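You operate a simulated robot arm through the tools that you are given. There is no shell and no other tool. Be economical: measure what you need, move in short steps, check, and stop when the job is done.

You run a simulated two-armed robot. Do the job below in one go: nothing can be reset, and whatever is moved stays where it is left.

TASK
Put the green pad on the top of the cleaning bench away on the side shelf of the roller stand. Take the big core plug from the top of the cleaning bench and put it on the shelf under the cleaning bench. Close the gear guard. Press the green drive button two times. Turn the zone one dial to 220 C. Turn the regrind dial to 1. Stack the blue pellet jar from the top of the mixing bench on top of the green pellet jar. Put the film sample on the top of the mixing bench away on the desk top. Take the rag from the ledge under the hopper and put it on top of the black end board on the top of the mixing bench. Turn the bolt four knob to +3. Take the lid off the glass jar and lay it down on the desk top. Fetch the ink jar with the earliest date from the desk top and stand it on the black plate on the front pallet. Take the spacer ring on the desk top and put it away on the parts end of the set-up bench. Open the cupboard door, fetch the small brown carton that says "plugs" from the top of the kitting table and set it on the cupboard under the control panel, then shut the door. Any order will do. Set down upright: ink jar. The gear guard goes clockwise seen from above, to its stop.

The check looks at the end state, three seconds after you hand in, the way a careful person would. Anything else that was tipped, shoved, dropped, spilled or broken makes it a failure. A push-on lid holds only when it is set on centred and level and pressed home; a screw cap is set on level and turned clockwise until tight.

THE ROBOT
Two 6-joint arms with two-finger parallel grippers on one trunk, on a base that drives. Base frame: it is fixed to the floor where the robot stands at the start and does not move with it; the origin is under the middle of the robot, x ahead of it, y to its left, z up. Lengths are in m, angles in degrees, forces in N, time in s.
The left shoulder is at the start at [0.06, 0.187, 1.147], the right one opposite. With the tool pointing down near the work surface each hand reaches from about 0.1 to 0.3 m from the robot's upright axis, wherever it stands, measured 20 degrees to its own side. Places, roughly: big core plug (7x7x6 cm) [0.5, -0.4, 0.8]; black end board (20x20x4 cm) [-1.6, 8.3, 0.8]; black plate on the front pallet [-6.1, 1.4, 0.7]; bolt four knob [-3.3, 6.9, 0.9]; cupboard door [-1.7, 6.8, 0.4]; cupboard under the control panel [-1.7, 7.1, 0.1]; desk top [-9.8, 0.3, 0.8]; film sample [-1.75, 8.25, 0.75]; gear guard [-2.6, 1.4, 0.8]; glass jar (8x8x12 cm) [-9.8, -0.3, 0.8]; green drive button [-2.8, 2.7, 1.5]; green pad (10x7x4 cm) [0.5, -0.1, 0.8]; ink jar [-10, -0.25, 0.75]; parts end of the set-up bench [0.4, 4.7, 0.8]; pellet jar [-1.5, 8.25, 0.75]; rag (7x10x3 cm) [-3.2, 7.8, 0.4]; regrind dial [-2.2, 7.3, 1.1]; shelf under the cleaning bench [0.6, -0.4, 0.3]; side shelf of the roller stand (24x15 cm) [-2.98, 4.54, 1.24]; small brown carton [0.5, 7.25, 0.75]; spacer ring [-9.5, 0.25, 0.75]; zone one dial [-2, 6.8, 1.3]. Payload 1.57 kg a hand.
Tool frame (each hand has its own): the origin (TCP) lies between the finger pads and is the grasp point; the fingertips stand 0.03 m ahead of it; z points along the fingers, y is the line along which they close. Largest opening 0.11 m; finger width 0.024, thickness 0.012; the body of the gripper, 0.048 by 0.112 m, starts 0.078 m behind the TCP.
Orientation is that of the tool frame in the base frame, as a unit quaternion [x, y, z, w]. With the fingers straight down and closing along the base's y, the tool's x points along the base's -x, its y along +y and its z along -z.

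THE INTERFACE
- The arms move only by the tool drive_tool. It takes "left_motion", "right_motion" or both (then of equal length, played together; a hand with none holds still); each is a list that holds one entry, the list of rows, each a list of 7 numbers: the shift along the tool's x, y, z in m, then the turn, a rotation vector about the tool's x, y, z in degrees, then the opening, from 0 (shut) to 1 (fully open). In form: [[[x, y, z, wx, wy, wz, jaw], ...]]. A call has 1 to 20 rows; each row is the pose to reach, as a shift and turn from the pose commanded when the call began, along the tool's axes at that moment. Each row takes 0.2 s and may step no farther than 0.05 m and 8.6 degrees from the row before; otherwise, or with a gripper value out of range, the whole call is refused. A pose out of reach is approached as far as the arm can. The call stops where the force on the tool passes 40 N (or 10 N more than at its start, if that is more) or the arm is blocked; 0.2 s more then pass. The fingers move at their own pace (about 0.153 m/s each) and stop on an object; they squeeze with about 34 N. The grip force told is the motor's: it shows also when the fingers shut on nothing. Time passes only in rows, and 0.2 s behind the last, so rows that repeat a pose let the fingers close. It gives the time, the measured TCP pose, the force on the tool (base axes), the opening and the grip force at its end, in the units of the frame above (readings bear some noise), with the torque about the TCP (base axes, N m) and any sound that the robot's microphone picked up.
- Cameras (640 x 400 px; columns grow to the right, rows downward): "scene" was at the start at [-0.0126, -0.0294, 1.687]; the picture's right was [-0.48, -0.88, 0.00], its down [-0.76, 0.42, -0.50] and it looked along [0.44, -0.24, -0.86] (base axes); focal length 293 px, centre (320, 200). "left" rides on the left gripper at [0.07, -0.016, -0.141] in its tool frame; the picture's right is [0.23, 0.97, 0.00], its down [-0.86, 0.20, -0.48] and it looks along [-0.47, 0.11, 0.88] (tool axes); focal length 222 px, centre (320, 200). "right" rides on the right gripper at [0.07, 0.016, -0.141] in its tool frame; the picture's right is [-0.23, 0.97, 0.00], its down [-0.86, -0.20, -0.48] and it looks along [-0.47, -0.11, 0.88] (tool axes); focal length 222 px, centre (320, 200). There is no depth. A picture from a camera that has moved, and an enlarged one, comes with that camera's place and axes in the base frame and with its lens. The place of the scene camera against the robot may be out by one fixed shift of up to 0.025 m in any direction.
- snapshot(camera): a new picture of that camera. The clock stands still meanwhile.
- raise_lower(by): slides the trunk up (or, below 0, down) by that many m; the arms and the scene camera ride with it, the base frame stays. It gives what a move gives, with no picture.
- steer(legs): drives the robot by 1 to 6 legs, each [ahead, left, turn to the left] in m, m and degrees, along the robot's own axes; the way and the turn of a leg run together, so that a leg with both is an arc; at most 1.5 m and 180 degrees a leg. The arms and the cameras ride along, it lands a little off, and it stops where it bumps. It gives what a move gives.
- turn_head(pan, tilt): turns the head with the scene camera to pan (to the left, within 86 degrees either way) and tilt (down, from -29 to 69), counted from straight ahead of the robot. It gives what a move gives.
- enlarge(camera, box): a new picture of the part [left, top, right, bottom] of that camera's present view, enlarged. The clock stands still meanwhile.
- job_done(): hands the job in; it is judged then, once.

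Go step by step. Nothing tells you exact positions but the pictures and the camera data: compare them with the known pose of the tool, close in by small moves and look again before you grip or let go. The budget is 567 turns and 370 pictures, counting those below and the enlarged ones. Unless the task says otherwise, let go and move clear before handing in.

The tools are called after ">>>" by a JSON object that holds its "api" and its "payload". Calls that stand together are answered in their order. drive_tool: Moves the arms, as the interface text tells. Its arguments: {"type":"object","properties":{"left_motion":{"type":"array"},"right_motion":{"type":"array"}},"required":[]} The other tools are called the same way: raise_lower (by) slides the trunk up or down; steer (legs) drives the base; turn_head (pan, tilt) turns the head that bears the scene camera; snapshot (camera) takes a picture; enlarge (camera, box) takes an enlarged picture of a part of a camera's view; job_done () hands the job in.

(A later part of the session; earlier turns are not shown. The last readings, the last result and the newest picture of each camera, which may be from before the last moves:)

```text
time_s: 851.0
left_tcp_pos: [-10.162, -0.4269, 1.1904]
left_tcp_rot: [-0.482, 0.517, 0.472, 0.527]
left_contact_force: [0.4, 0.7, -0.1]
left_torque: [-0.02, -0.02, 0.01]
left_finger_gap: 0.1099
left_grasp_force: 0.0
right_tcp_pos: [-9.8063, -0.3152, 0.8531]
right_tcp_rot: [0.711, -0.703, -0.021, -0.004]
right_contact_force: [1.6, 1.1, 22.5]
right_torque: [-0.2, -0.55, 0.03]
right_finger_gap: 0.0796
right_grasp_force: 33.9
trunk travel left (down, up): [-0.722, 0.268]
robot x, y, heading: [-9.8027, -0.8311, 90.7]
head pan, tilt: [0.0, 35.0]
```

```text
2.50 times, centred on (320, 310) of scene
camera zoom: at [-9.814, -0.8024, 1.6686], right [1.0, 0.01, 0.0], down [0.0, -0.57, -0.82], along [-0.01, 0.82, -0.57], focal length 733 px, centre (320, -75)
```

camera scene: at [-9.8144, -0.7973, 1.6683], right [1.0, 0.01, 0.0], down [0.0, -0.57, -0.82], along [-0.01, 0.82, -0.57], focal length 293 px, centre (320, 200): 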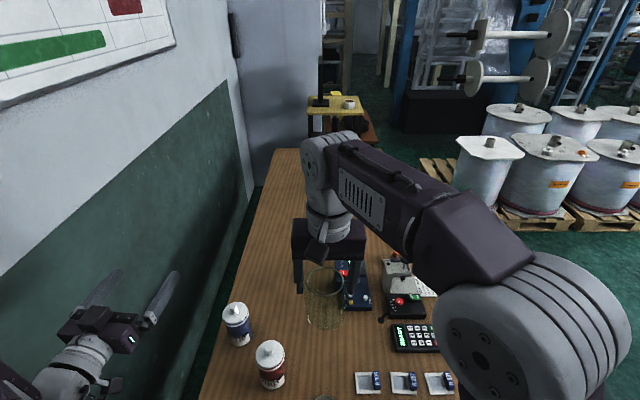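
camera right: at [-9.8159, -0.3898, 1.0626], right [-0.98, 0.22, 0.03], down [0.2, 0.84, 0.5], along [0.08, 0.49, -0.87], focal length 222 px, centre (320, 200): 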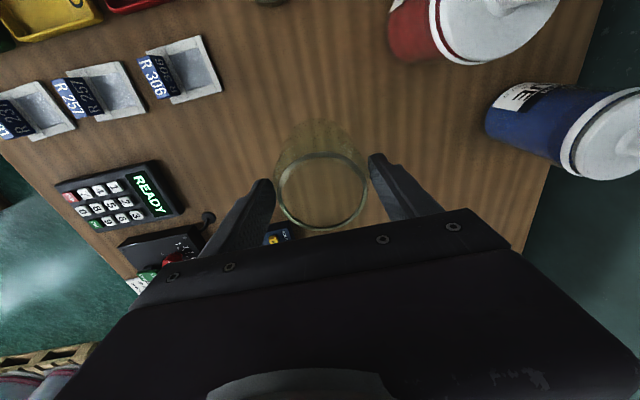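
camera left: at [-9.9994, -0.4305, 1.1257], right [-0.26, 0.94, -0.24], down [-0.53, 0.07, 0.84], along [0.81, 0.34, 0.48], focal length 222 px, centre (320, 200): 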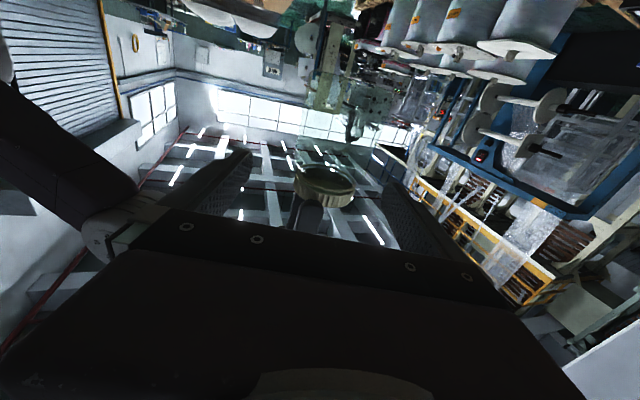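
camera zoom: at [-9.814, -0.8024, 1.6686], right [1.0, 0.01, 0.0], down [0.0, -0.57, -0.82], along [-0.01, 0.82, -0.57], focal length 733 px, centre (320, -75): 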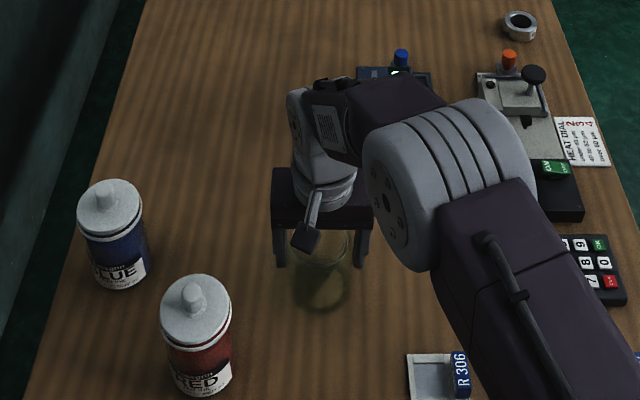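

The jar stands on the desk. I release and lift the right hand.

>>> {"api": "drive_tool", "payload": {"right_motion": [[[0, 0, -0.003, 0, 0, 0, 0.8], [0, 0, -0.003, 0, 0, 0, 1], [0, 0, -0.003, 0, 0, 0, 1], [0, 0, -0.04, 0, 0, 0, 1], [0, 0, -0.08, 0, 0, 0, 1], [0, 0, -0.12, 0, 0, 0, 1], [0, 0, -0.16, 0, 0, 0, 1], [0, 0, -0.2, 0, 0, 0, 1], [0.04, -0.02, -0.22, 0, 0, 0, 0.8], [0.08, -0.04, -0.22, 0, 0, 0, 0.6], [0.11, -0.07, -0.22, 0, 0, 0, 0.5], [0.13, -0.11, -0.22, 0, 0, 0, 0.5], [0.14, -0.15, -0.22, 0, 0, 0, 0.5]]]}}

>>> {"api": "snapshot", "payload": {"camera": "scene"}}

```text
time_s: 853.8
left_tcp_pos: [-10.1615, -0.4244, 1.1892]
left_tcp_rot: [-0.483, 0.517, 0.472, 0.526]
left_contact_force: [0.2, -0.1, -0.4]
left_torque: [0.01, 0.04, -0.01]
left_finger_gap: 0.1099
left_grasp_force: 0.1
right_tcp_pos: [-9.6495, -0.4601, 1.0617]
right_tcp_rot: [0.711, -0.703, -0.019, -0.003]
right_contact_force: [0.3, -1.0, 0.6]
right_torque: [0.01, 0.0, -0.01]
right_finger_gap: 0.0552
right_grasp_force: 0.1
trunk travel left (down, up): [-0.722, 0.268]
robot x, y, heading: [-9.8037, -0.8305, 90.4]
head pan, tilt: [0.0, 35.0]
```

```text
86 pictures are left
camera scene: at [-9.813, -0.7986, 1.6684], right [1.0, 0.01, 0.0], down [0.0, -0.57, -0.82], along [-0.01, 0.82, -0.57], focal length 293 px, centre (320, 200)
```

scene: 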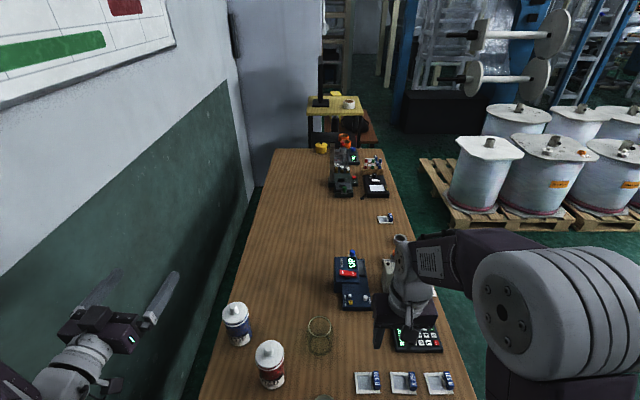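

The jar stands open in its place. Next is the red ink jar with the left hand from the south, gripping mid-body: I reposition the base, lift the right hand, and tilt the left hand 28° down.

>>> {"api": "steer", "payload": {"legs": [[-0.12, -0.16, 0]]}}

>>> {"api": "drive_tool", "payload": {"right_motion": [[[0.03, -0.02, -0.04, 0, 0, 0, 0.5], [0.06, -0.04, -0.07, 0, 0, 0, 0.5], [0.09, -0.06, -0.1, 0, 0, 0, 0.5], [0.12, -0.08, -0.13, 0, 0, 0, 0.5]]], "left_motion": [[[0, 0, 0, 0, 7, 0, 1], [0, 0, 0, 0, 14, 0, 1], [0, 0, 0, 0, 21, 0, 1], [0, 0, 0, 0, 28, 0, 1]]]}}

>>> {"api": "raise_lower", "payload": {"by": -0.25}}

>>> {"api": "snapshot", "payload": {"camera": "left"}}

>>> {"api": "snapshot", "payload": {"camera": "scene"}}

```text
time_s: 855.4
left_tcp_pos: [-10.0052, -0.5407, 1.1891]
left_tcp_rot: [-0.484, 0.517, 0.471, 0.527]
left_contact_force: [0.0, 0.2, -0.3]
left_torque: [0.01, 0.03, 0.0]
left_finger_gap: 0.1101
left_grasp_force: 0.1
right_tcp_pos: [-9.4943, -0.5779, 1.061]
right_tcp_rot: [0.711, -0.703, -0.019, -0.003]
right_contact_force: [0.1, -0.2, -0.1]
right_torque: [-0.04, 0.02, 0.02]
right_finger_gap: 0.055
right_grasp_force: 0.1
trunk travel left (down, up): [-0.722, 0.268]
robot x, y, heading: [-9.6428, -0.9426, 90.6]
head pan, tilt: [0.0, 35.0]
```

```text
refused: row 1 steps farther than a row can; nothing moved
```

```text
time_s: 858.0
left_tcp_pos: [-10.0042, -0.5409, 0.9393]
left_tcp_rot: [-0.483, 0.517, 0.471, 0.527]
left_contact_force: [0.4, 0.2, 0.2]
left_torque: [-0.01, -0.02, -0.01]
left_finger_gap: 0.1097
left_grasp_force: 0.0
right_tcp_pos: [-9.4935, -0.5776, 0.8119]
right_tcp_rot: [0.71, -0.704, -0.02, -0.004]
right_contact_force: [0.5, -0.2, 0.4]
right_torque: [-0.02, -0.01, 0.03]
right_finger_gap: 0.0548
right_grasp_force: 0.1
trunk travel left (down, up): [-0.472, 0.518]
robot x, y, heading: [-9.6433, -0.9483, 90.0]
head pan, tilt: [0.0, 35.0]
```

```text
85 pictures are left
camera left: at [-9.9987, -0.6841, 0.8699], right [-0.96, 0.09, -0.25], down [-0.26, -0.46, 0.85], along [-0.04, 0.89, 0.46], focal length 222 px, centre (320, 200)
```

left: 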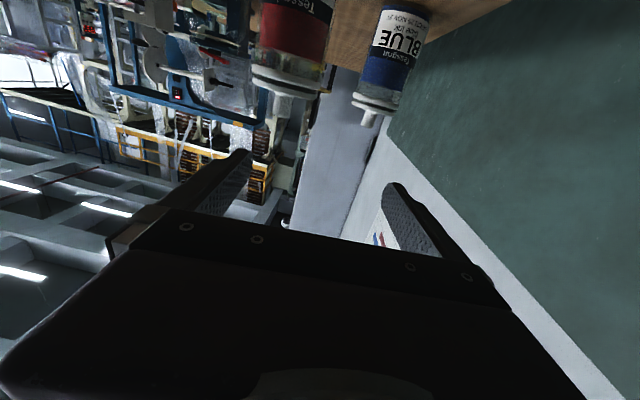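

```text
84 pictures are left
camera scene: at [-9.6564, -0.9166, 1.4184], right [1.0, 0.01, 0.0], down [0.0, -0.57, -0.82], along [-0.01, 0.82, -0.57], focal length 293 px, centre (320, 200)
```

scene: 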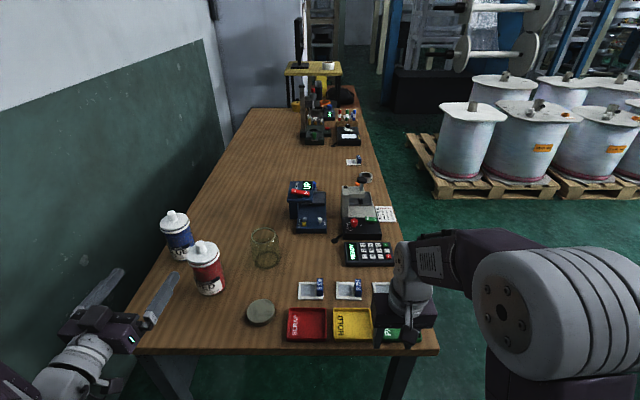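

The move was refused for step size and the right hand sank close to a tray; no contact, though. I raise it now and tilt the left hand.

>>> {"api": "drive_tool", "payload": {"right_motion": [[[0, 0, -0.04, 0, 0, 0, 0.5], [0, 0, -0.08, 0, 0, 0, 0.5], [0, 0, -0.12, 0, 0, 0, 0.5], [0.03, 0, -0.15, 0, 0, 0, 0.5], [0.06, 0, -0.18, 0, 0, 0, 0.5]]], "left_motion": [[[0, 0, 0, 0, 7, 0, 1], [0, 0, 0, 0, 14, 0, 1], [0, 0, 0, 0, 21, 0, 1], [0, 0, 0, 0, 28, 0, 1], [0, 0, 0, 0, 28, 0, 1]]]}}

>>> {"api": "snapshot", "payload": {"camera": "left"}}

```text
time_s: 859.2
left_tcp_pos: [-10.004, -0.5425, 0.939]
left_tcp_rot: [-0.583, 0.629, 0.34, 0.386]
left_contact_force: [0.0, -0.3, 0.2]
left_torque: [-0.02, -0.01, 0.05]
left_finger_gap: 0.11
left_grasp_force: 0.1
right_tcp_pos: [-9.4896, -0.6476, 0.9905]
right_tcp_rot: [0.71, -0.704, -0.019, -0.003]
right_contact_force: [0.1, -0.2, 0.2]
right_torque: [0.03, -0.01, -0.02]
right_finger_gap: 0.0551
right_grasp_force: 0.0
trunk travel left (down, up): [-0.472, 0.518]
robot x, y, heading: [-9.6434, -0.9495, 90.4]
head pan, tilt: [0.0, 35.0]
```

```text
83 pictures are left
camera left: at [-10.002, -0.7009, 0.9447], right [-0.97, -0.02, -0.22], down [-0.22, 0.0, 0.98], along [-0.02, 1.0, -0.01], focal length 222 px, centre (320, 200)
```

left: 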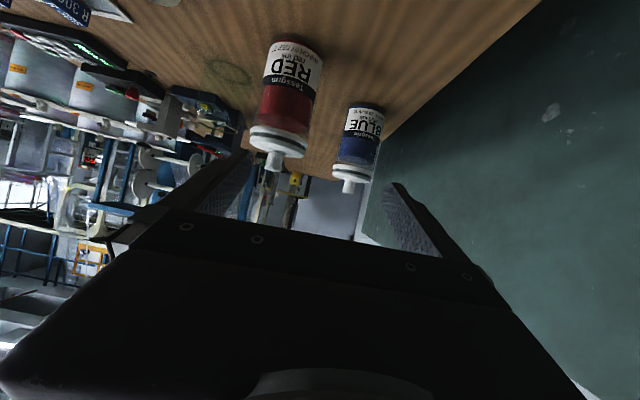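

I bring the left hand in front of the red jar at mid-body height.

>>> {"api": "drive_tool", "payload": {"left_motion": [[[0.03, -0.02, 0.015, 0, 0, 0, 1], [0.06, -0.042, 0.03, 0, 0, 0, 1], [0.091, -0.063, 0.05, 0, 0, 0, 1]]]}}

>>> {"api": "snapshot", "payload": {"camera": "left"}}

>>> {"api": "enlarge", "payload": {"camera": "scene", "box": [80, 190, 280, 340]}}

```text
time_s: 860.0
left_tcp_pos: [-9.9689, -0.5216, 0.8443]
left_tcp_rot: [-0.582, 0.63, 0.339, 0.386]
left_contact_force: [0.6, 0.6, -0.2]
left_torque: [0.01, 0.02, 0.02]
left_finger_gap: 0.11
left_grasp_force: 0.1
left hand out of reach, approached as far as the arm can: row 2, 3
right_tcp_pos: [-9.4882, -0.6458, 0.9888]
right_tcp_rot: [0.71, -0.704, -0.02, -0.003]
right_contact_force: [-0.4, -0.4, -0.3]
right_torque: [0.0, -0.02, 0.03]
right_finger_gap: 0.0549
right_grasp_force: 0.1
trunk travel left (down, up): [-0.472, 0.518]
robot x, y, heading: [-9.6462, -0.9474, 90.3]
head pan, tilt: [0.0, 35.0]
```

```text
82 pictures are left
camera left: at [-9.9662, -0.6807, 0.8509], right [-0.97, -0.02, -0.22], down [-0.22, 0.0, 0.97], along [-0.02, 1.0, -0.01], focal length 222 px, centre (320, 200)
```

left: 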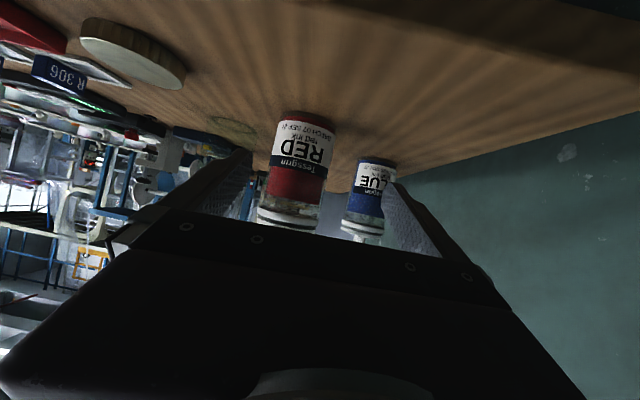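

```text
2.67 times, centred on (180, 265) of scene
camera zoom: at [-9.6569, -0.9158, 1.4184], right [1.0, 0.01, 0.0], down [0.0, -0.57, -0.82], along [-0.01, 0.82, -0.57], focal length 781 px, centre (693, 27)
```

zoom: 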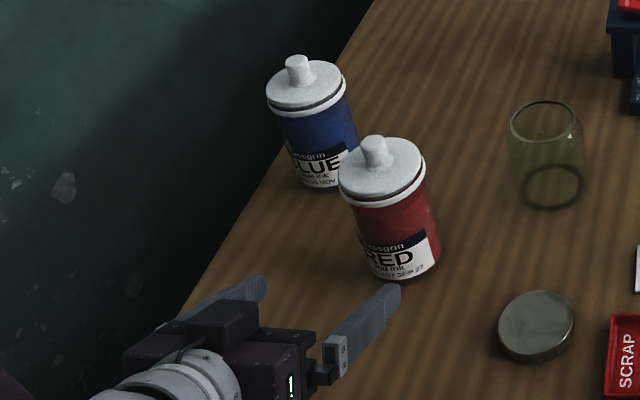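

The red jar's axis is at about (-9.937, -0.415). I shift right and advance.

>>> {"api": "drive_tool", "payload": {"left_motion": [[[-0.01, -0.022, 0.02, 0, 0, 0, 1], [-0.02, -0.026, 0.05, 0, 0, 0, 1]]]}}

>>> {"api": "snapshot", "payload": {"camera": "left"}}

>>> {"api": "enlarge", "payload": {"camera": "scene", "box": [80, 190, 280, 340]}}

```text
time_s: 860.6
left_tcp_pos: [-9.9389, -0.4738, 0.8419]
left_tcp_rot: [-0.582, 0.629, 0.34, 0.386]
left_contact_force: [0.3, 0.3, 0.3]
left_torque: [0.0, -0.04, -0.01]
left_finger_gap: 0.1101
left_grasp_force: 0.0
right_tcp_pos: [-9.4896, -0.6457, 0.9883]
right_tcp_rot: [0.71, -0.704, -0.019, -0.003]
right_contact_force: [-0.3, -0.1, -0.9]
right_torque: [0.01, 0.0, -0.05]
right_finger_gap: 0.0549
right_grasp_force: 0.1
trunk travel left (down, up): [-0.472, 0.518]
robot x, y, heading: [-9.6481, -0.9436, 90.3]
head pan, tilt: [0.0, 35.0]
```

```text
80 pictures are left
camera left: at [-9.9358, -0.632, 0.8473], right [-0.97, -0.02, -0.22], down [-0.22, 0.0, 0.97], along [-0.02, 1.0, -0.01], focal length 222 px, centre (320, 200)
```

left: 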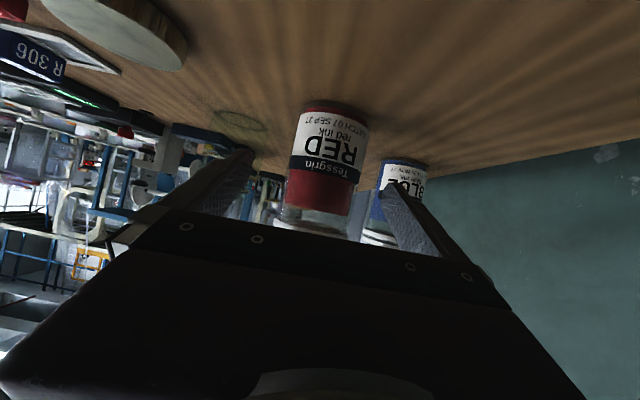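

```text
2.67 times, centred on (180, 265) of scene
camera zoom: at [-9.6567, -0.9158, 1.4183], right [1.0, 0.01, 0.0], down [0.0, -0.57, -0.82], along [-0.01, 0.82, -0.57], focal length 781 px, centre (693, 27)
```

zoom: 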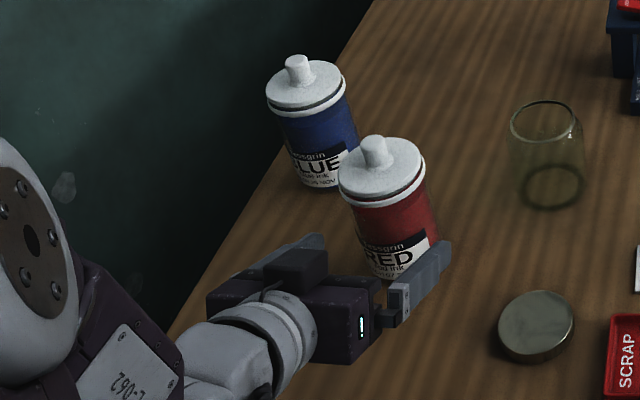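

>>> {"api": "drive_tool", "payload": {"left_motion": [[[-0.006, 0.002, 0.021, 0, 0, 0, 1], [-0.012, 0.003, 0.042, 0, 0, 0, 1], [-0.017, 0.003, 0.06, 0, 0, 0, 1]]]}}

>>> {"api": "snapshot", "payload": {"camera": "left"}}

>>> {"api": "enlarge", "payload": {"camera": "scene", "box": [80, 190, 280, 340]}}

```text
time_s: 861.4
left_tcp_pos: [-9.9361, -0.4093, 0.8275]
left_tcp_rot: [-0.583, 0.629, 0.34, 0.386]
left_contact_force: [-1.1, -0.4, -0.1]
left_torque: [-0.02, 0.02, 0.0]
left_finger_gap: 0.1099
left_grasp_force: 0.1
right_tcp_pos: [-9.4889, -0.6448, 0.989]
right_tcp_rot: [0.71, -0.704, -0.019, -0.003]
right_contact_force: [0.3, -0.1, 0.1]
right_torque: [-0.02, -0.03, 0.0]
right_finger_gap: 0.055
right_grasp_force: 0.0
trunk travel left (down, up): [-0.472, 0.518]
robot x, y, heading: [-9.6437, -0.9503, 90.6]
head pan, tilt: [0.0, 35.0]
```

```text
78 pictures are left
camera left: at [-9.9334, -0.5684, 0.8338], right [-0.97, -0.02, -0.22], down [-0.22, 0.0, 0.97], along [-0.02, 1.0, -0.01], focal length 222 px, centre (320, 200)
```

left: 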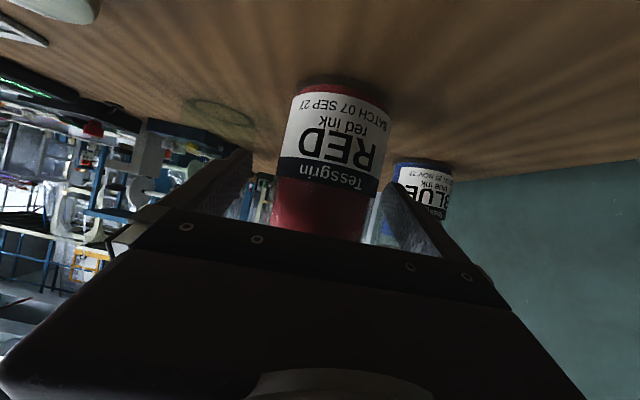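

```text
2.67 times, centred on (180, 265) of scene
camera zoom: at [-9.6564, -0.9158, 1.4184], right [1.0, 0.01, 0.0], down [0.0, -0.57, -0.82], along [-0.01, 0.82, -0.57], focal length 781 px, centre (693, 27)
```

zoom: 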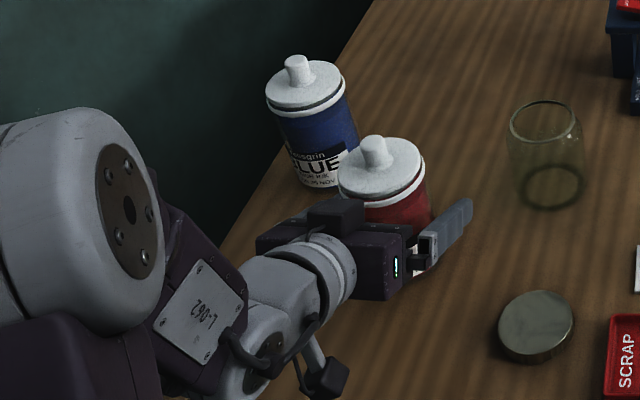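

The jar is between the fingers. I close and lift.

>>> {"api": "drive_tool", "payload": {"left_motion": [[[0, 0, 0, 0, 0, 0, 0.85], [0, 0, 0, 0, 0, 0, 0.65], [0, 0, 0, 0, 0, 0, 0.4], [0, 0, 0, 0, 0, 0, 0.4], [0, 0, 0, 0, 0, 0, 0.4]]]}}

>>> {"api": "raise_lower", "payload": {"by": 0.15}}

>>> {"api": "snapshot", "payload": {"camera": "left"}}

```text
time_s: 862.6
left_tcp_pos: [-9.9371, -0.4106, 0.8291]
left_tcp_rot: [-0.583, 0.629, 0.341, 0.386]
left_contact_force: [-2.8, 1.5, 1.3]
left_torque: [0.15, 0.33, -0.02]
left_finger_gap: 0.072
left_grasp_force: 33.8
right_tcp_pos: [-9.4893, -0.6456, 0.9893]
right_tcp_rot: [0.71, -0.704, -0.02, -0.004]
right_contact_force: [0.3, 0.1, -0.4]
right_torque: [0.03, -0.01, 0.04]
right_finger_gap: 0.055
right_grasp_force: 0.0
trunk travel left (down, up): [-0.472, 0.518]
robot x, y, heading: [-9.6447, -0.9459, 90.4]
head pan, tilt: [0.0, 35.0]
```

```text
time_s: 864.4
left_tcp_pos: [-9.9363, -0.4103, 0.9775]
left_tcp_rot: [-0.583, 0.63, 0.339, 0.386]
left_contact_force: [-0.3, -0.4, -4.2]
left_torque: [0.0, 0.05, -0.01]
left_finger_gap: 0.0713
left_grasp_force: 33.6
right_tcp_pos: [-9.4894, -0.645, 1.1386]
right_tcp_rot: [0.71, -0.704, -0.019, -0.003]
right_contact_force: [0.1, 0.1, 0.4]
right_torque: [0.01, 0.0, 0.01]
right_finger_gap: 0.0552
right_grasp_force: 0.1
trunk travel left (down, up): [-0.622, 0.368]
robot x, y, heading: [-9.644, -0.9486, 90.3]
head pan, tilt: [0.0, 35.0]
```

```text
76 pictures are left
camera left: at [-9.9338, -0.5686, 0.9836], right [-0.97, -0.02, -0.22], down [-0.22, 0.0, 0.97], along [-0.02, 1.0, -0.01], focal length 222 px, centre (320, 200)
```

left: 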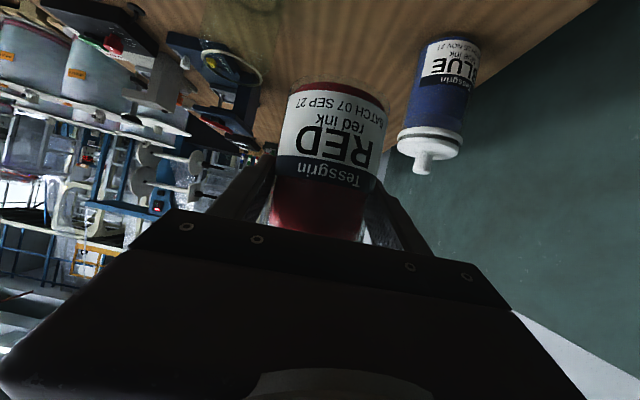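

The red jar is held upright. I back off, go round to the desk's east front and next pick the spacer ring (about (-9.454, 0.162)) with the right hand.

>>> {"api": "steer", "payload": {"legs": [[-0.32, 0, 0], [0, -0.8, 0], [0, 0, 90], [0, -1.2, 0]]}}

>>> {"api": "turn_head", "payload": {"pan": -10, "tilt": 45}}

>>> {"api": "snapshot", "payload": {"camera": "scene"}}

```text
time_s: 879.9
left_tcp_pos: [-9.3746, -0.3441, 0.9779]
left_tcp_rot: [0.857, -0.041, -0.512, -0.038]
left_contact_force: [-0.1, 0.1, -3.8]
left_torque: [0.01, -0.01, 0.0]
left_finger_gap: 0.0714
left_grasp_force: 34.0
right_tcp_pos: [-9.1323, 0.0985, 1.1391]
right_tcp_rot: [1.0, -0.005, -0.016, 0.012]
right_contact_force: [-0.3, -0.3, 0.2]
right_torque: [0.01, 0.0, 0.0]
right_finger_gap: 0.055
right_grasp_force: 0.0
trunk travel left (down, up): [-0.622, 0.368]
robot x, y, heading: [-8.8337, -0.0628, 179.2]
head pan, tilt: [0.0, 35.0]
```

```text
time_s: 880.6
left_tcp_pos: [-9.3749, -0.3435, 0.978]
left_tcp_rot: [0.857, -0.042, -0.513, -0.039]
left_contact_force: [-0.1, 0.7, -4.6]
left_torque: [-0.01, -0.06, 0.01]
left_finger_gap: 0.0717
left_grasp_force: 34.1
right_tcp_pos: [-9.1315, 0.0993, 1.1396]
right_tcp_rot: [1.0, -0.004, -0.015, 0.011]
right_contact_force: [0.2, -0.2, -0.3]
right_torque: [-0.02, -0.02, -0.02]
right_finger_gap: 0.0551
right_grasp_force: 0.1
trunk travel left (down, up): [-0.622, 0.368]
robot x, y, heading: [-8.8367, -0.0616, 179.4]
head pan, tilt: [-10.0, 45.0]
```

```text
75 pictures are left
camera scene: at [-8.8644, -0.0457, 1.5536], right [0.18, 0.98, 0.0], down [0.7, -0.13, -0.71], along [-0.7, 0.13, -0.71], focal length 293 px, centre (320, 200)
```

scene: 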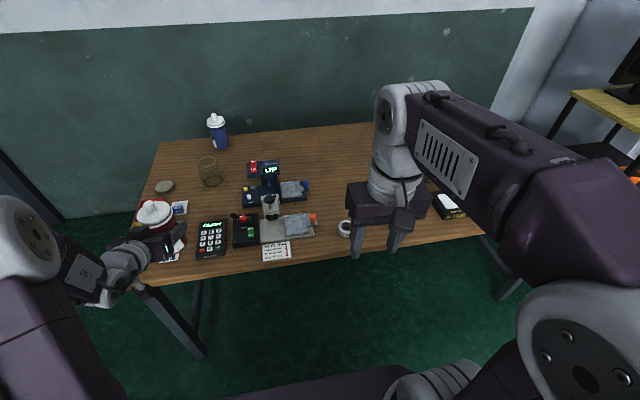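

>>> {"api": "steer", "payload": {"legs": [[0.12, -0.062, 0]]}}

>>> {"api": "drive_tool", "payload": {"right_motion": [[[-0.04, 0, 0, 0, 0, 0, 0.6], [-0.08, 0, 0.02, 0, 0, 0, 0.8], [-0.12, 0, 0.05, 0, 0, 0, 1], [-0.16, 0, 0.08, 0, 0, 0, 1], [-0.2, 0, 0.1, 0, 0, 0, 1], [-0.2, 0, 0.14, 0, 0, 0, 1]]]}}

>>> {"api": "snapshot", "payload": {"camera": "right"}}

```text
time_s: 881.9
left_tcp_pos: [-9.4927, -0.2812, 0.978]
left_tcp_rot: [0.857, -0.041, -0.513, -0.038]
left_contact_force: [0.0, 0.2, -4.4]
left_torque: [0.01, -0.01, 0.01]
left_finger_gap: 0.0714
left_grasp_force: 33.9
right_tcp_pos: [-9.2498, 0.1601, 1.1403]
right_tcp_rot: [1.0, -0.005, -0.016, 0.012]
right_contact_force: [0.3, 0.9, -0.9]
right_torque: [-0.02, 0.0, 0.02]
right_finger_gap: 0.055
right_grasp_force: 0.1
trunk travel left (down, up): [-0.622, 0.368]
robot x, y, heading: [-8.9524, 0.0027, 179.1]
head pan, tilt: [-10.0, 45.0]
```

```text
time_s: 883.3
left_tcp_pos: [-9.4943, -0.2812, 0.9774]
left_tcp_rot: [0.857, -0.041, -0.512, -0.037]
left_contact_force: [-0.3, -0.5, -4.9]
left_torque: [0.01, -0.06, 0.0]
left_finger_gap: 0.0714
left_grasp_force: 33.8
right_tcp_pos: [-9.4546, 0.1601, 1.0066]
right_tcp_rot: [1.0, -0.004, -0.016, 0.011]
right_contact_force: [0.4, 0.0, -0.4]
right_torque: [-0.01, -0.05, 0.0]
right_finger_gap: 0.11
right_grasp_force: 0.0
trunk travel left (down, up): [-0.622, 0.368]
robot x, y, heading: [-8.9496, -0.0, 179.3]
head pan, tilt: [-10.0, 45.0]
```

```text
74 pictures are left
camera right: at [-9.3803, 0.1457, 1.1438], right [-0.24, -0.97, 0.03], down [-0.84, 0.22, 0.5], along [-0.49, 0.09, -0.86], focal length 222 px, centre (320, 200)
```

right: 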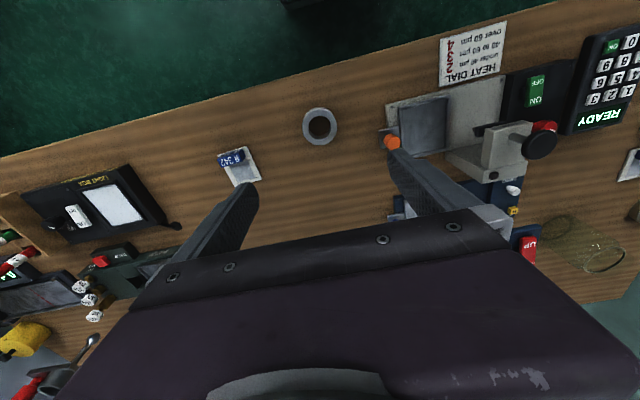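

The ring is at (-9.452, 0.152). I centre, narrow the jaws a little and lower.

>>> {"api": "drive_tool", "payload": {"right_motion": [[[-0.002, 0.0085, 0.04, 0, 0, 0, 0.75], [-0.002, 0.0085, 0.08, 0, 0, 0, 0.75], [-0.002, 0.0085, 0.12, 0, 0, 0, 0.75]]]}}

>>> {"api": "snapshot", "payload": {"camera": "right"}}

```text
time_s: 884.1
left_tcp_pos: [-9.4943, -0.2816, 0.9785]
left_tcp_rot: [0.857, -0.041, -0.513, -0.038]
left_contact_force: [-0.7, 0.5, -4.7]
left_torque: [0.0, -0.04, -0.02]
left_finger_gap: 0.0714
left_grasp_force: 33.8
right_tcp_pos: [-9.4594, 0.1474, 0.8862]
right_tcp_rot: [1.0, -0.004, -0.016, 0.011]
right_contact_force: [0.1, 0.7, -0.3]
right_torque: [0.02, 0.01, -0.02]
right_finger_gap: 0.0823
right_grasp_force: 0.2
trunk travel left (down, up): [-0.622, 0.368]
robot x, y, heading: [-8.9526, 0.0022, 179.2]
head pan, tilt: [-10.0, 45.0]
```

```text
73 pictures are left
camera right: at [-9.3862, 0.1336, 1.0241], right [-0.24, -0.97, 0.03], down [-0.84, 0.22, 0.5], along [-0.49, 0.09, -0.87], focal length 222 px, centre (320, 200)
```

right: 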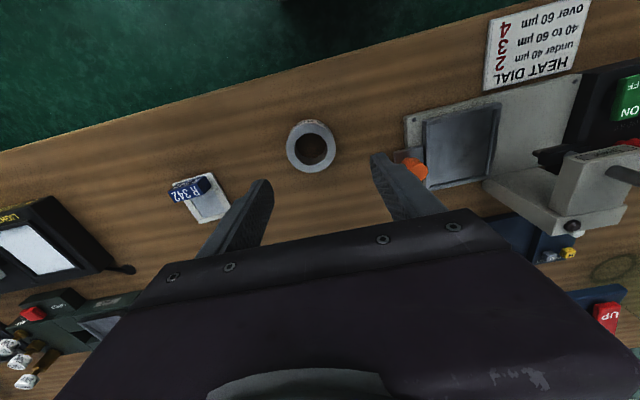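

>>> {"api": "drive_tool", "payload": {"right_motion": [[[0.0125, -0.005, 0.03, 0, 0, 0, 0.75], [0.0125, -0.005, 0.06, 0, 0, 0, 0.75], [0.0125, -0.005, 0.077, 0, 0, 0, 0.75]]]}}

>>> {"api": "snapshot", "payload": {"camera": "right"}}

```text
time_s: 884.9
left_tcp_pos: [-9.4937, -0.2806, 0.9786]
left_tcp_rot: [0.857, -0.041, -0.512, -0.038]
left_contact_force: [0.0, -0.7, -4.4]
left_torque: [-0.02, -0.05, 0.01]
left_finger_gap: 0.0712
left_grasp_force: 34.2
right_tcp_pos: [-9.4501, 0.1549, 0.8092]
right_tcp_rot: [1.0, -0.005, -0.016, 0.011]
right_contact_force: [0.0, 1.3, -0.2]
right_torque: [0.02, 0.01, 0.0]
right_finger_gap: 0.0824
right_grasp_force: 0.0
trunk travel left (down, up): [-0.622, 0.368]
robot x, y, heading: [-8.952, 0.0013, 179.4]
head pan, tilt: [-10.0, 45.0]
```

```text
72 pictures are left
camera right: at [-9.3757, 0.1392, 0.9471], right [-0.24, -0.97, 0.03], down [-0.84, 0.22, 0.5], along [-0.49, 0.09, -0.86], focal length 222 px, centre (320, 200)
```

right: 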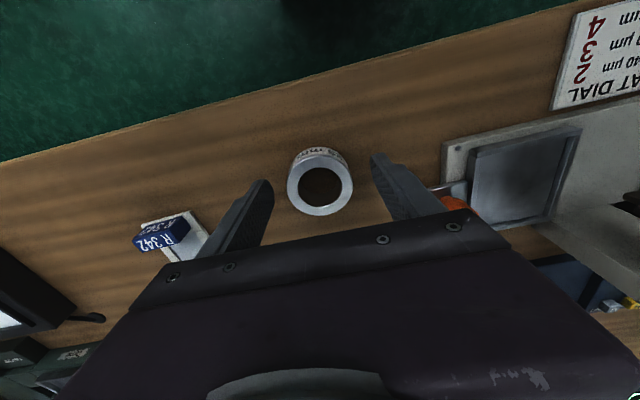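

>>> {"api": "drive_tool", "payload": {"right_motion": [[[0, 0, 0, 0, 0, 0, 0.6], [0, 0, 0, 0, 0, 0, 0.45], [0, 0, 0, 0, 0, 0, 0.3], [0, 0, 0, 0, 0, 0, 0.3]]]}}

>>> {"api": "drive_tool", "payload": {"right_motion": [[[0, 0, -0.04, 0, 0, 0, 0.3], [0, 0, -0.08, 0, 0, 0, 0.3], [0, 0, -0.12, 0, 0, 0, 0.3], [0, 0, -0.16, 0, 0, 0, 0.3], [0, 0, -0.2, 0, 0, 0, 0.3], [0.04, 0, -0.22, 0, 0, 0, 0.3], [0.08, 0, -0.24, 0, 0, 0, 0.3], [0.12, 0, -0.26, 0, 0, 0, 0.3], [0.16, 0, -0.27, 0, 0, 0, 0.3]]]}}

>>> {"api": "snapshot", "payload": {"camera": "right"}}

```text
time_s: 885.9
left_tcp_pos: [-9.493, -0.2811, 0.978]
left_tcp_rot: [0.857, -0.041, -0.513, -0.037]
left_contact_force: [0.4, 0.4, -4.6]
left_torque: [0.01, -0.04, 0.02]
left_finger_gap: 0.0714
left_grasp_force: 34.4
right_tcp_pos: [-9.4492, 0.1541, 0.8097]
right_tcp_rot: [1.0, -0.005, -0.015, 0.012]
right_contact_force: [-1.1, -0.5, 0.2]
right_torque: [0.0, 0.01, 0.01]
right_finger_gap: 0.0549
right_grasp_force: 33.9
trunk travel left (down, up): [-0.622, 0.368]
robot x, y, heading: [-8.9495, -0.0025, 179.2]
head pan, tilt: [-10.0, 45.0]
```

```text
time_s: 887.9
left_tcp_pos: [-9.4917, -0.2804, 0.9786]
left_tcp_rot: [0.856, -0.041, -0.514, -0.038]
left_contact_force: [0.2, 0.5, -4.7]
left_torque: [0.01, -0.02, 0.02]
left_finger_gap: 0.0715
left_grasp_force: 34.5
right_tcp_pos: [-9.2786, 0.1586, 1.0729]
right_tcp_rot: [1.0, -0.005, -0.016, 0.011]
right_contact_force: [1.2, -0.6, -1.3]
right_torque: [0.01, 0.02, 0.0]
right_finger_gap: 0.0547
right_grasp_force: 33.7
trunk travel left (down, up): [-0.622, 0.368]
robot x, y, heading: [-8.9437, 0.0012, 179.2]
head pan, tilt: [-10.0, 45.0]
```

```text
71 pictures are left
camera right: at [-9.2053, 0.1436, 1.2113], right [-0.23, -0.97, 0.03], down [-0.84, 0.22, 0.5], along [-0.49, 0.09, -0.86], focal length 222 px, centre (320, 200)
```

right: 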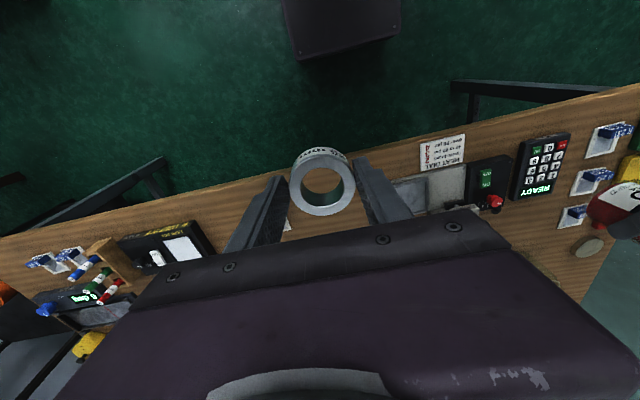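

The ring is held. Now to the front pallet with the ink jar: I go back south and east past the pallets, and look.

>>> {"api": "steer", "payload": {"legs": [[0, 1.2, 0], [0, 0.55, 0], [0, 0, -178], [1.5, 0, 0], [1.5, 0, 0], [0.7, 0, 0]]}}

>>> {"api": "turn_head", "payload": {"pan": 80, "tilt": 30}}

>>> {"api": "snapshot", "payload": {"camera": "scene"}}

```text
time_s: 921.5
left_tcp_pos: [-4.7114, -1.5357, 0.9777]
left_tcp_rot: [0.052, 0.856, -0.045, 0.513]
left_contact_force: [-0.5, -0.3, -4.3]
left_torque: [-0.04, 0.04, 0.04]
left_finger_gap: 0.0715
left_grasp_force: 34.4
right_tcp_pos: [-4.9331, -1.9705, 1.0717]
right_tcp_rot: [0.017, 1.0, 0.011, 0.016]
right_contact_force: [0.5, -0.4, -0.8]
right_torque: [0.01, 0.0, 0.02]
right_finger_gap: 0.0549
right_grasp_force: 34.1
trunk travel left (down, up): [-0.622, 0.368]
robot x, y, heading: [-5.2599, -1.8016, -2.5]
head pan, tilt: [-10.0, 45.0]
```

```text
time_s: 923.2
left_tcp_pos: [-4.7118, -1.5367, 0.9788]
left_tcp_rot: [0.052, 0.856, -0.044, 0.512]
left_contact_force: [-0.1, 0.3, -4.6]
left_torque: [0.01, 0.0, -0.04]
left_finger_gap: 0.0713
left_grasp_force: 34.4
right_tcp_pos: [-4.9328, -1.9702, 1.0727]
right_tcp_rot: [0.017, 1.0, 0.011, 0.016]
right_contact_force: [-0.3, 0.4, -1.0]
right_torque: [0.03, 0.05, -0.02]
right_finger_gap: 0.0548
right_grasp_force: 34.6
trunk travel left (down, up): [-0.622, 0.368]
robot x, y, heading: [-5.259, -1.8029, -2.2]
head pan, tilt: [80.0, 30.0]
```

```text
70 pictures are left
camera scene: at [-5.3112, -1.7102, 1.5761], right [0.98, -0.21, 0.0], down [-0.11, -0.49, -0.87], along [0.18, 0.85, -0.5], focal length 293 px, centre (320, 200)
```

scene: 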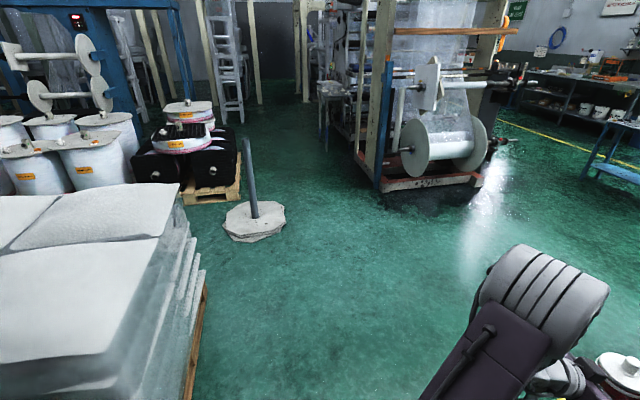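

>>> {"api": "enlarge", "payload": {"camera": "scene", "box": [120, 80, 300, 250]}}

```text
2.35 times, centred on (210, 165) of scene
camera zoom: at [-5.3112, -1.7102, 1.5761], right [0.98, -0.21, 0.0], down [-0.11, -0.49, -0.87], along [0.18, 0.85, -0.5], focal length 690 px, centre (579, 282)
```

zoom: 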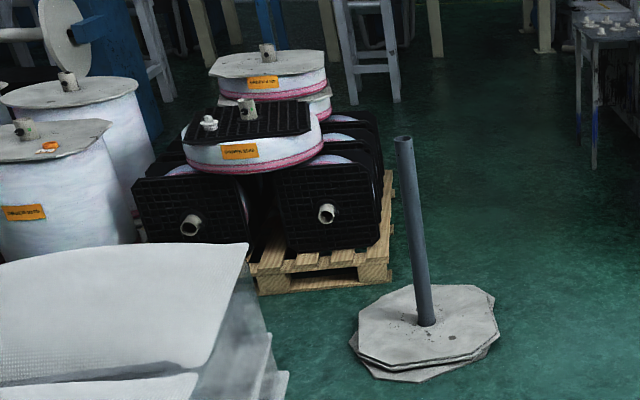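

The black ribbed plate tops the reels at about (-6.04, 1.39), with a core tube and a plug on it. I'll approach from the east, north of the floor stanchion: along x≈-4.7 up to y≈1.4, then turn west.

>>> {"api": "steer", "payload": {"legs": [[0, 0, 92], [0, -0.55, 0], [1.5, 0, 0], [1.5, 0, 0], [0.2, 0, 0], [0, 0, 90]]}}

>>> {"api": "turn_head", "payload": {"pan": 5, "tilt": 35}}

>>> {"api": "snapshot", "payload": {"camera": "scene"}}

```text
time_s: 949.5
left_tcp_pos: [-5.2153, 1.1178, 0.9787]
left_tcp_rot: [0.857, -0.037, -0.512, -0.036]
left_contact_force: [-0.4, 0.0, -4.2]
left_torque: [0.0, -0.05, -0.01]
left_finger_gap: 0.0715
left_grasp_force: 33.3
right_tcp_pos: [-5.007, 1.5585, 1.0723]
right_tcp_rot: [1.0, 0.001, -0.016, 0.011]
right_contact_force: [-0.2, 0.5, -0.4]
right_torque: [0.0, -0.04, 0.01]
right_finger_gap: 0.0547
right_grasp_force: 34.1
trunk travel left (down, up): [-0.622, 0.368]
robot x, y, heading: [-4.6764, 1.4037, 179.6]
head pan, tilt: [80.0, 30.0]
```

```text
time_s: 950.9
left_tcp_pos: [-5.2136, 1.1182, 0.9789]
left_tcp_rot: [0.857, -0.037, -0.513, -0.035]
left_contact_force: [0.6, -0.2, -4.3]
left_torque: [-0.03, 0.0, -0.02]
left_finger_gap: 0.0715
left_grasp_force: 33.9
right_tcp_pos: [-5.0064, 1.5589, 1.0733]
right_tcp_rot: [1.0, 0.0, -0.016, 0.011]
right_contact_force: [1.0, 0.6, -1.5]
right_torque: [-0.02, 0.0, -0.01]
right_finger_gap: 0.0546
right_grasp_force: 33.9
trunk travel left (down, up): [-0.622, 0.368]
robot x, y, heading: [-4.6715, 1.4071, 180.1]
head pan, tilt: [5.0, 35.0]
```

```text
68 pictures are left
camera scene: at [-4.7137, 1.3996, 1.5683], right [-0.09, 1.0, 0.0], down [0.57, 0.05, -0.82], along [-0.82, -0.07, -0.57], focal length 293 px, centre (320, 200)
```

scene: 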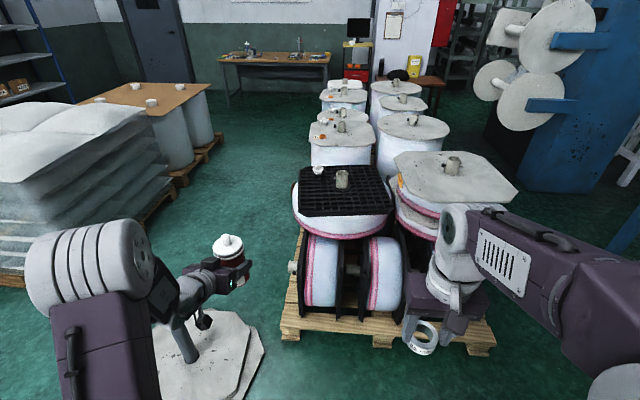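

A clear view: the free part of the plate is in front of the tube, around (-5.90, 1.36). I move right and ahead, up to the pallet.

>>> {"api": "steer", "payload": {"legs": [[0, -0.24, 0], [0.58, 0, 0]]}}

>>> {"api": "turn_head", "payload": {"pan": 15, "tilt": 45}}

>>> {"api": "snapshot", "payload": {"camera": "scene"}}

>>> {"api": "snapshot", "payload": {"camera": "left"}}

```text
time_s: 955.6
left_tcp_pos: [-5.7895, 1.3566, 0.9783]
left_tcp_rot: [0.857, -0.036, -0.513, -0.036]
left_contact_force: [0.3, -0.2, -5.3]
left_torque: [0.01, -0.04, -0.01]
left_finger_gap: 0.0713
left_grasp_force: 33.9
right_tcp_pos: [-5.5834, 1.7979, 1.0736]
right_tcp_rot: [1.0, 0.001, -0.015, 0.012]
right_contact_force: [0.4, 0.3, -1.1]
right_torque: [0.02, -0.03, 0.01]
right_finger_gap: 0.0544
right_grasp_force: 33.8
trunk travel left (down, up): [-0.622, 0.368]
robot x, y, heading: [-5.2503, 1.642, 180.2]
head pan, tilt: [5.0, 35.0]
```

```text
time_s: 956.3
left_tcp_pos: [-5.7893, 1.3564, 0.9777]
left_tcp_rot: [0.857, -0.038, -0.513, -0.037]
left_contact_force: [-0.2, -0.5, -5.0]
left_torque: [-0.02, -0.04, -0.02]
left_finger_gap: 0.0714
left_grasp_force: 33.7
right_tcp_pos: [-5.5834, 1.7985, 1.0727]
right_tcp_rot: [1.0, 0.001, -0.016, 0.011]
right_contact_force: [0.6, -0.5, -0.9]
right_torque: [0.03, -0.01, 0.01]
right_finger_gap: 0.0544
right_grasp_force: 33.7
trunk travel left (down, up): [-0.622, 0.368]
robot x, y, heading: [-5.2509, 1.6419, 180.2]
head pan, tilt: [15.0, 45.0]
```

```text
67 pictures are left
camera scene: at [-5.2813, 1.625, 1.5536], right [-0.26, 0.97, 0.0], down [0.68, 0.18, -0.71], along [-0.68, -0.18, -0.71], focal length 293 px, centre (320, 200)
```

scene: 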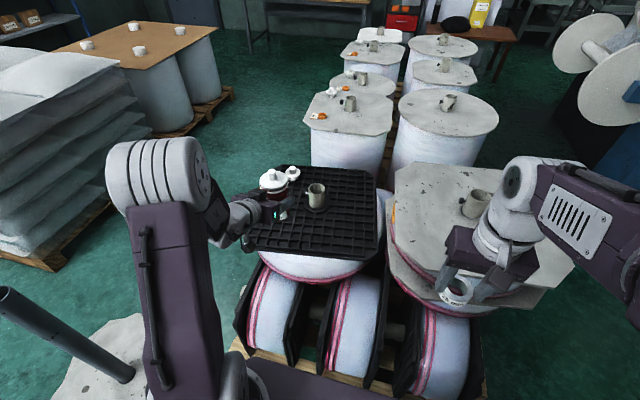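

```text
66 pictures are left
camera left: at [-5.6312, 1.3567, 0.9834], right [0.01, -0.97, -0.22], down [0.0, -0.22, 0.97], along [-1.0, -0.01, -0.01], focal length 222 px, centre (320, 200)
```

left: 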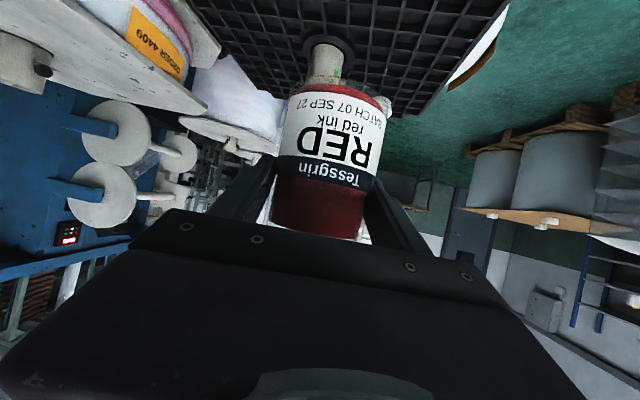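

The plate is at z≈0.67; the target for the jar is about (-5.93, 1.36). I advance with base and arm, then lower the trunk.

>>> {"api": "steer", "payload": {"legs": [[0.04, 0, 0]]}}

>>> {"api": "drive_tool", "payload": {"left_motion": [[[-0.016, 0, 0.03, 0, 0, 0, 0.4], [-0.033, 0, 0.06, 0, 0, 0, 0.4], [-0.047, 0, 0.088, 0, 0, 0, 0.4]]]}}

>>> {"api": "raise_lower", "payload": {"by": -0.18}}

>>> {"api": "snapshot", "payload": {"camera": "scene"}}

>>> {"api": "snapshot", "payload": {"camera": "left"}}

```text
time_s: 957.2
left_tcp_pos: [-5.8285, 1.3558, 0.9793]
left_tcp_rot: [0.857, -0.036, -0.513, -0.035]
left_contact_force: [0.9, 0.2, -4.3]
left_torque: [-0.01, -0.02, 0.0]
left_finger_gap: 0.0713
left_grasp_force: 34.0
right_tcp_pos: [-5.6211, 1.7984, 1.0733]
right_tcp_rot: [1.0, 0.0, -0.017, 0.011]
right_contact_force: [0.5, 0.7, -1.3]
right_torque: [0.01, 0.03, 0.0]
right_finger_gap: 0.0546
right_grasp_force: 34.0
trunk travel left (down, up): [-0.622, 0.368]
robot x, y, heading: [-5.2922, 1.6435, 180.2]
head pan, tilt: [15.0, 45.0]
```

```text
time_s: 958.0
left_tcp_pos: [-5.9298, 1.3664, 0.9766]
left_tcp_rot: [0.858, -0.036, -0.512, -0.036]
left_contact_force: [-0.4, -0.2, -4.2]
left_torque: [0.0, 0.01, 0.01]
left_finger_gap: 0.0716
left_grasp_force: 33.9
right_tcp_pos: [-5.6258, 1.7975, 1.0728]
right_tcp_rot: [1.0, 0.001, -0.016, 0.012]
right_contact_force: [0.5, -0.1, -1.5]
right_torque: [0.02, -0.01, -0.02]
right_finger_gap: 0.0547
right_grasp_force: 33.8
trunk travel left (down, up): [-0.622, 0.368]
robot x, y, heading: [-5.2889, 1.6433, 180.1]
head pan, tilt: [15.0, 45.0]
```

```text
time_s: 960.0
left_tcp_pos: [-5.9284, 1.3657, 0.7983]
left_tcp_rot: [0.857, -0.036, -0.513, -0.035]
left_contact_force: [0.8, -0.1, -4.7]
left_torque: [0.0, -0.04, -0.03]
left_finger_gap: 0.0714
left_grasp_force: 34.3
right_tcp_pos: [-5.6244, 1.7979, 0.8927]
right_tcp_rot: [1.0, 0.001, -0.016, 0.011]
right_contact_force: [-0.2, -0.5, -0.8]
right_torque: [0.02, -0.04, -0.03]
right_finger_gap: 0.0549
right_grasp_force: 33.6
trunk travel left (down, up): [-0.442, 0.548]
robot x, y, heading: [-5.2902, 1.6452, 179.9]
head pan, tilt: [15.0, 45.0]
```

```text
65 pictures are left
camera scene: at [-5.3209, 1.625, 1.3736], right [-0.26, 0.97, 0.0], down [0.68, 0.18, -0.71], along [-0.68, -0.18, -0.71], focal length 293 px, centre (320, 200)
```

scene: 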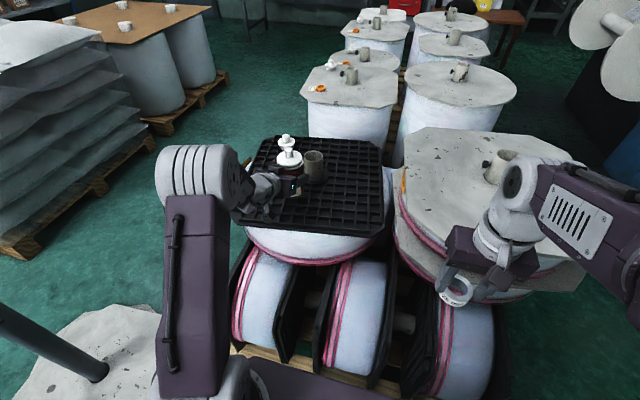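

```text
64 pictures are left
camera left: at [-5.7701, 1.3664, 0.8039], right [0.01, -0.97, -0.22], down [0.0, -0.22, 0.97], along [-1.0, -0.01, -0.01], focal length 222 px, centre (320, 200)
```

left: 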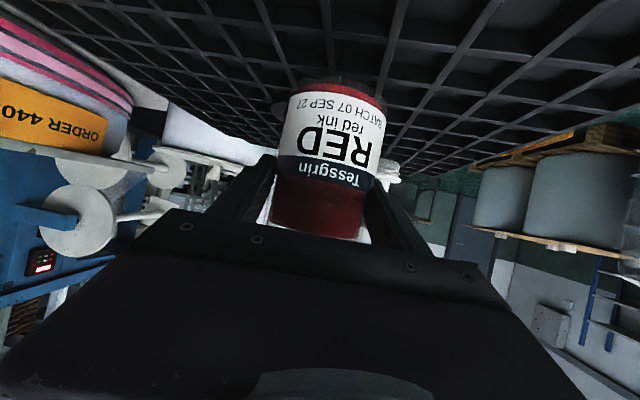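

Above the plate. I lower gently with the arm.

>>> {"api": "drive_tool", "payload": {"left_motion": [[[0.0088, 0, 0.0047, 0, 0, 0, 0.4], [0.0176, 0, 0.0094, 0, 0, 0, 0.4], [0.026, 0, 0.014, 0, 0, 0, 0.4]]]}}

>>> {"api": "drive_tool", "payload": {"left_motion": [[[0.0044, 0, 0.0024, 0, 0, 0, 0.4], [0.0088, 0, 0.0047, 0, 0, 0, 0.4], [0.0106, 0, 0.0057, 0, 0, 0, 0.4]]]}}

>>> {"api": "drive_tool", "payload": {"left_motion": [[[0.0044, 0, 0.0024, 0, 0, 0, 0.4], [0.0088, 0, 0.0047, 0, 0, 0, 0.4], [0.0106, 0, 0.0057, 0, 0, 0, 0.4]]]}}

```text
time_s: 960.8
left_tcp_pos: [-5.9289, 1.3669, 0.776]
left_tcp_rot: [0.853, -0.038, -0.519, -0.034]
left_contact_force: [0.2, -3.2, 19.0]
left_torque: [-0.85, -0.16, -0.06]
left_finger_gap: 0.0713
left_grasp_force: 34.2
right_tcp_pos: [-5.622, 1.7981, 0.8937]
right_tcp_rot: [1.0, 0.001, -0.018, 0.011]
right_contact_force: [-0.8, -0.1, -1.2]
right_torque: [0.01, 0.0, -0.04]
right_finger_gap: 0.0549
right_grasp_force: 34.1
trunk travel left (down, up): [-0.442, 0.548]
robot x, y, heading: [-5.2877, 1.642, 180.0]
head pan, tilt: [15.0, 45.0]
```

```text
time_s: 961.6
left_tcp_pos: [-5.9273, 1.369, 0.7605]
left_tcp_rot: [0.856, -0.038, -0.514, -0.035]
left_contact_force: [2.0, 2.7, 24.8]
left_torque: [-0.71, -0.11, 0.03]
left_finger_gap: 0.0719
left_grasp_force: 34.3
right_tcp_pos: [-5.6205, 1.7997, 0.8948]
right_tcp_rot: [1.0, 0.001, -0.018, 0.013]
right_contact_force: [1.0, 0.1, -1.0]
right_torque: [0.01, 0.03, 0.0]
right_finger_gap: 0.0551
right_grasp_force: 34.1
trunk travel left (down, up): [-0.442, 0.548]
robot x, y, heading: [-5.2951, 1.6467, 180.1]
head pan, tilt: [15.0, 45.0]
```

```text
time_s: 962.4
left_tcp_pos: [-5.9293, 1.3683, 0.7454]
left_tcp_rot: [0.857, -0.035, -0.513, -0.034]
left_contact_force: [3.8, 0.3, 15.3]
left_torque: [-0.64, 0.01, 0.15]
left_finger_gap: 0.0718
left_grasp_force: 34.0
right_tcp_pos: [-5.6211, 1.7986, 0.8935]
right_tcp_rot: [1.0, 0.001, -0.018, 0.012]
right_contact_force: [0.6, 0.1, -0.9]
right_torque: [0.0, 0.01, -0.04]
right_finger_gap: 0.0549
right_grasp_force: 33.6
trunk travel left (down, up): [-0.442, 0.548]
robot x, y, heading: [-5.2895, 1.6438, 180.0]
head pan, tilt: [15.0, 45.0]
```

Contact was at plate z≈0.72, and the hand then slid down a little along the jar. I check it.

>>> {"api": "snapshot", "payload": {"camera": "left"}}

>>> {"api": "enlarge", "payload": {"camera": "scene", "box": [220, 110, 400, 250]}}

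```text
63 pictures are left
camera left: at [-5.768, 1.3682, 0.7513], right [0.01, -0.98, -0.22], down [0.0, -0.22, 0.98], along [-1.0, -0.01, -0.01], focal length 222 px, centre (320, 200)
```

left: 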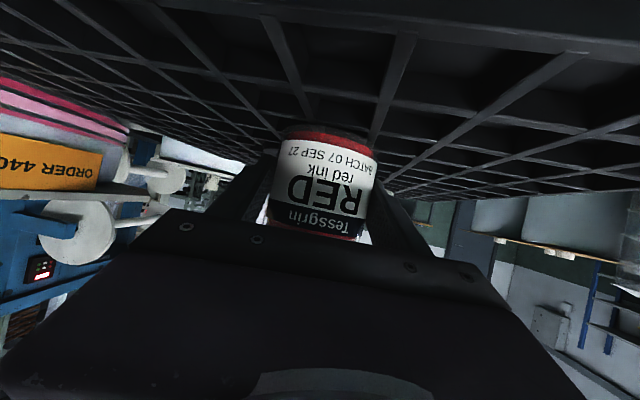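

```text
2.86 times, centred on (310, 180) of scene
camera zoom: at [-5.317, 1.6266, 1.3735], right [-0.26, 0.97, 0.0], down [0.68, 0.18, -0.71], along [-0.68, -0.18, -0.71], focal length 837 px, centre (349, 257)
```

zoom: 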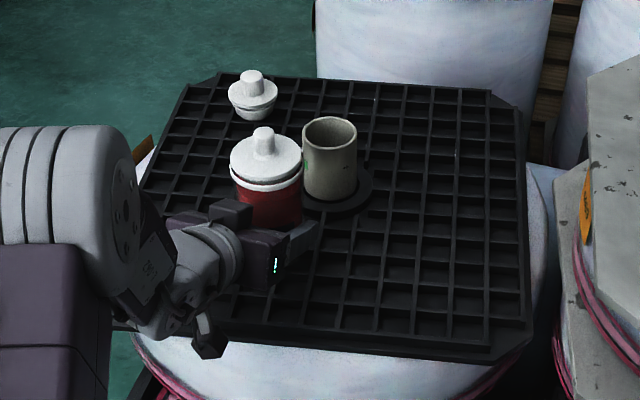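

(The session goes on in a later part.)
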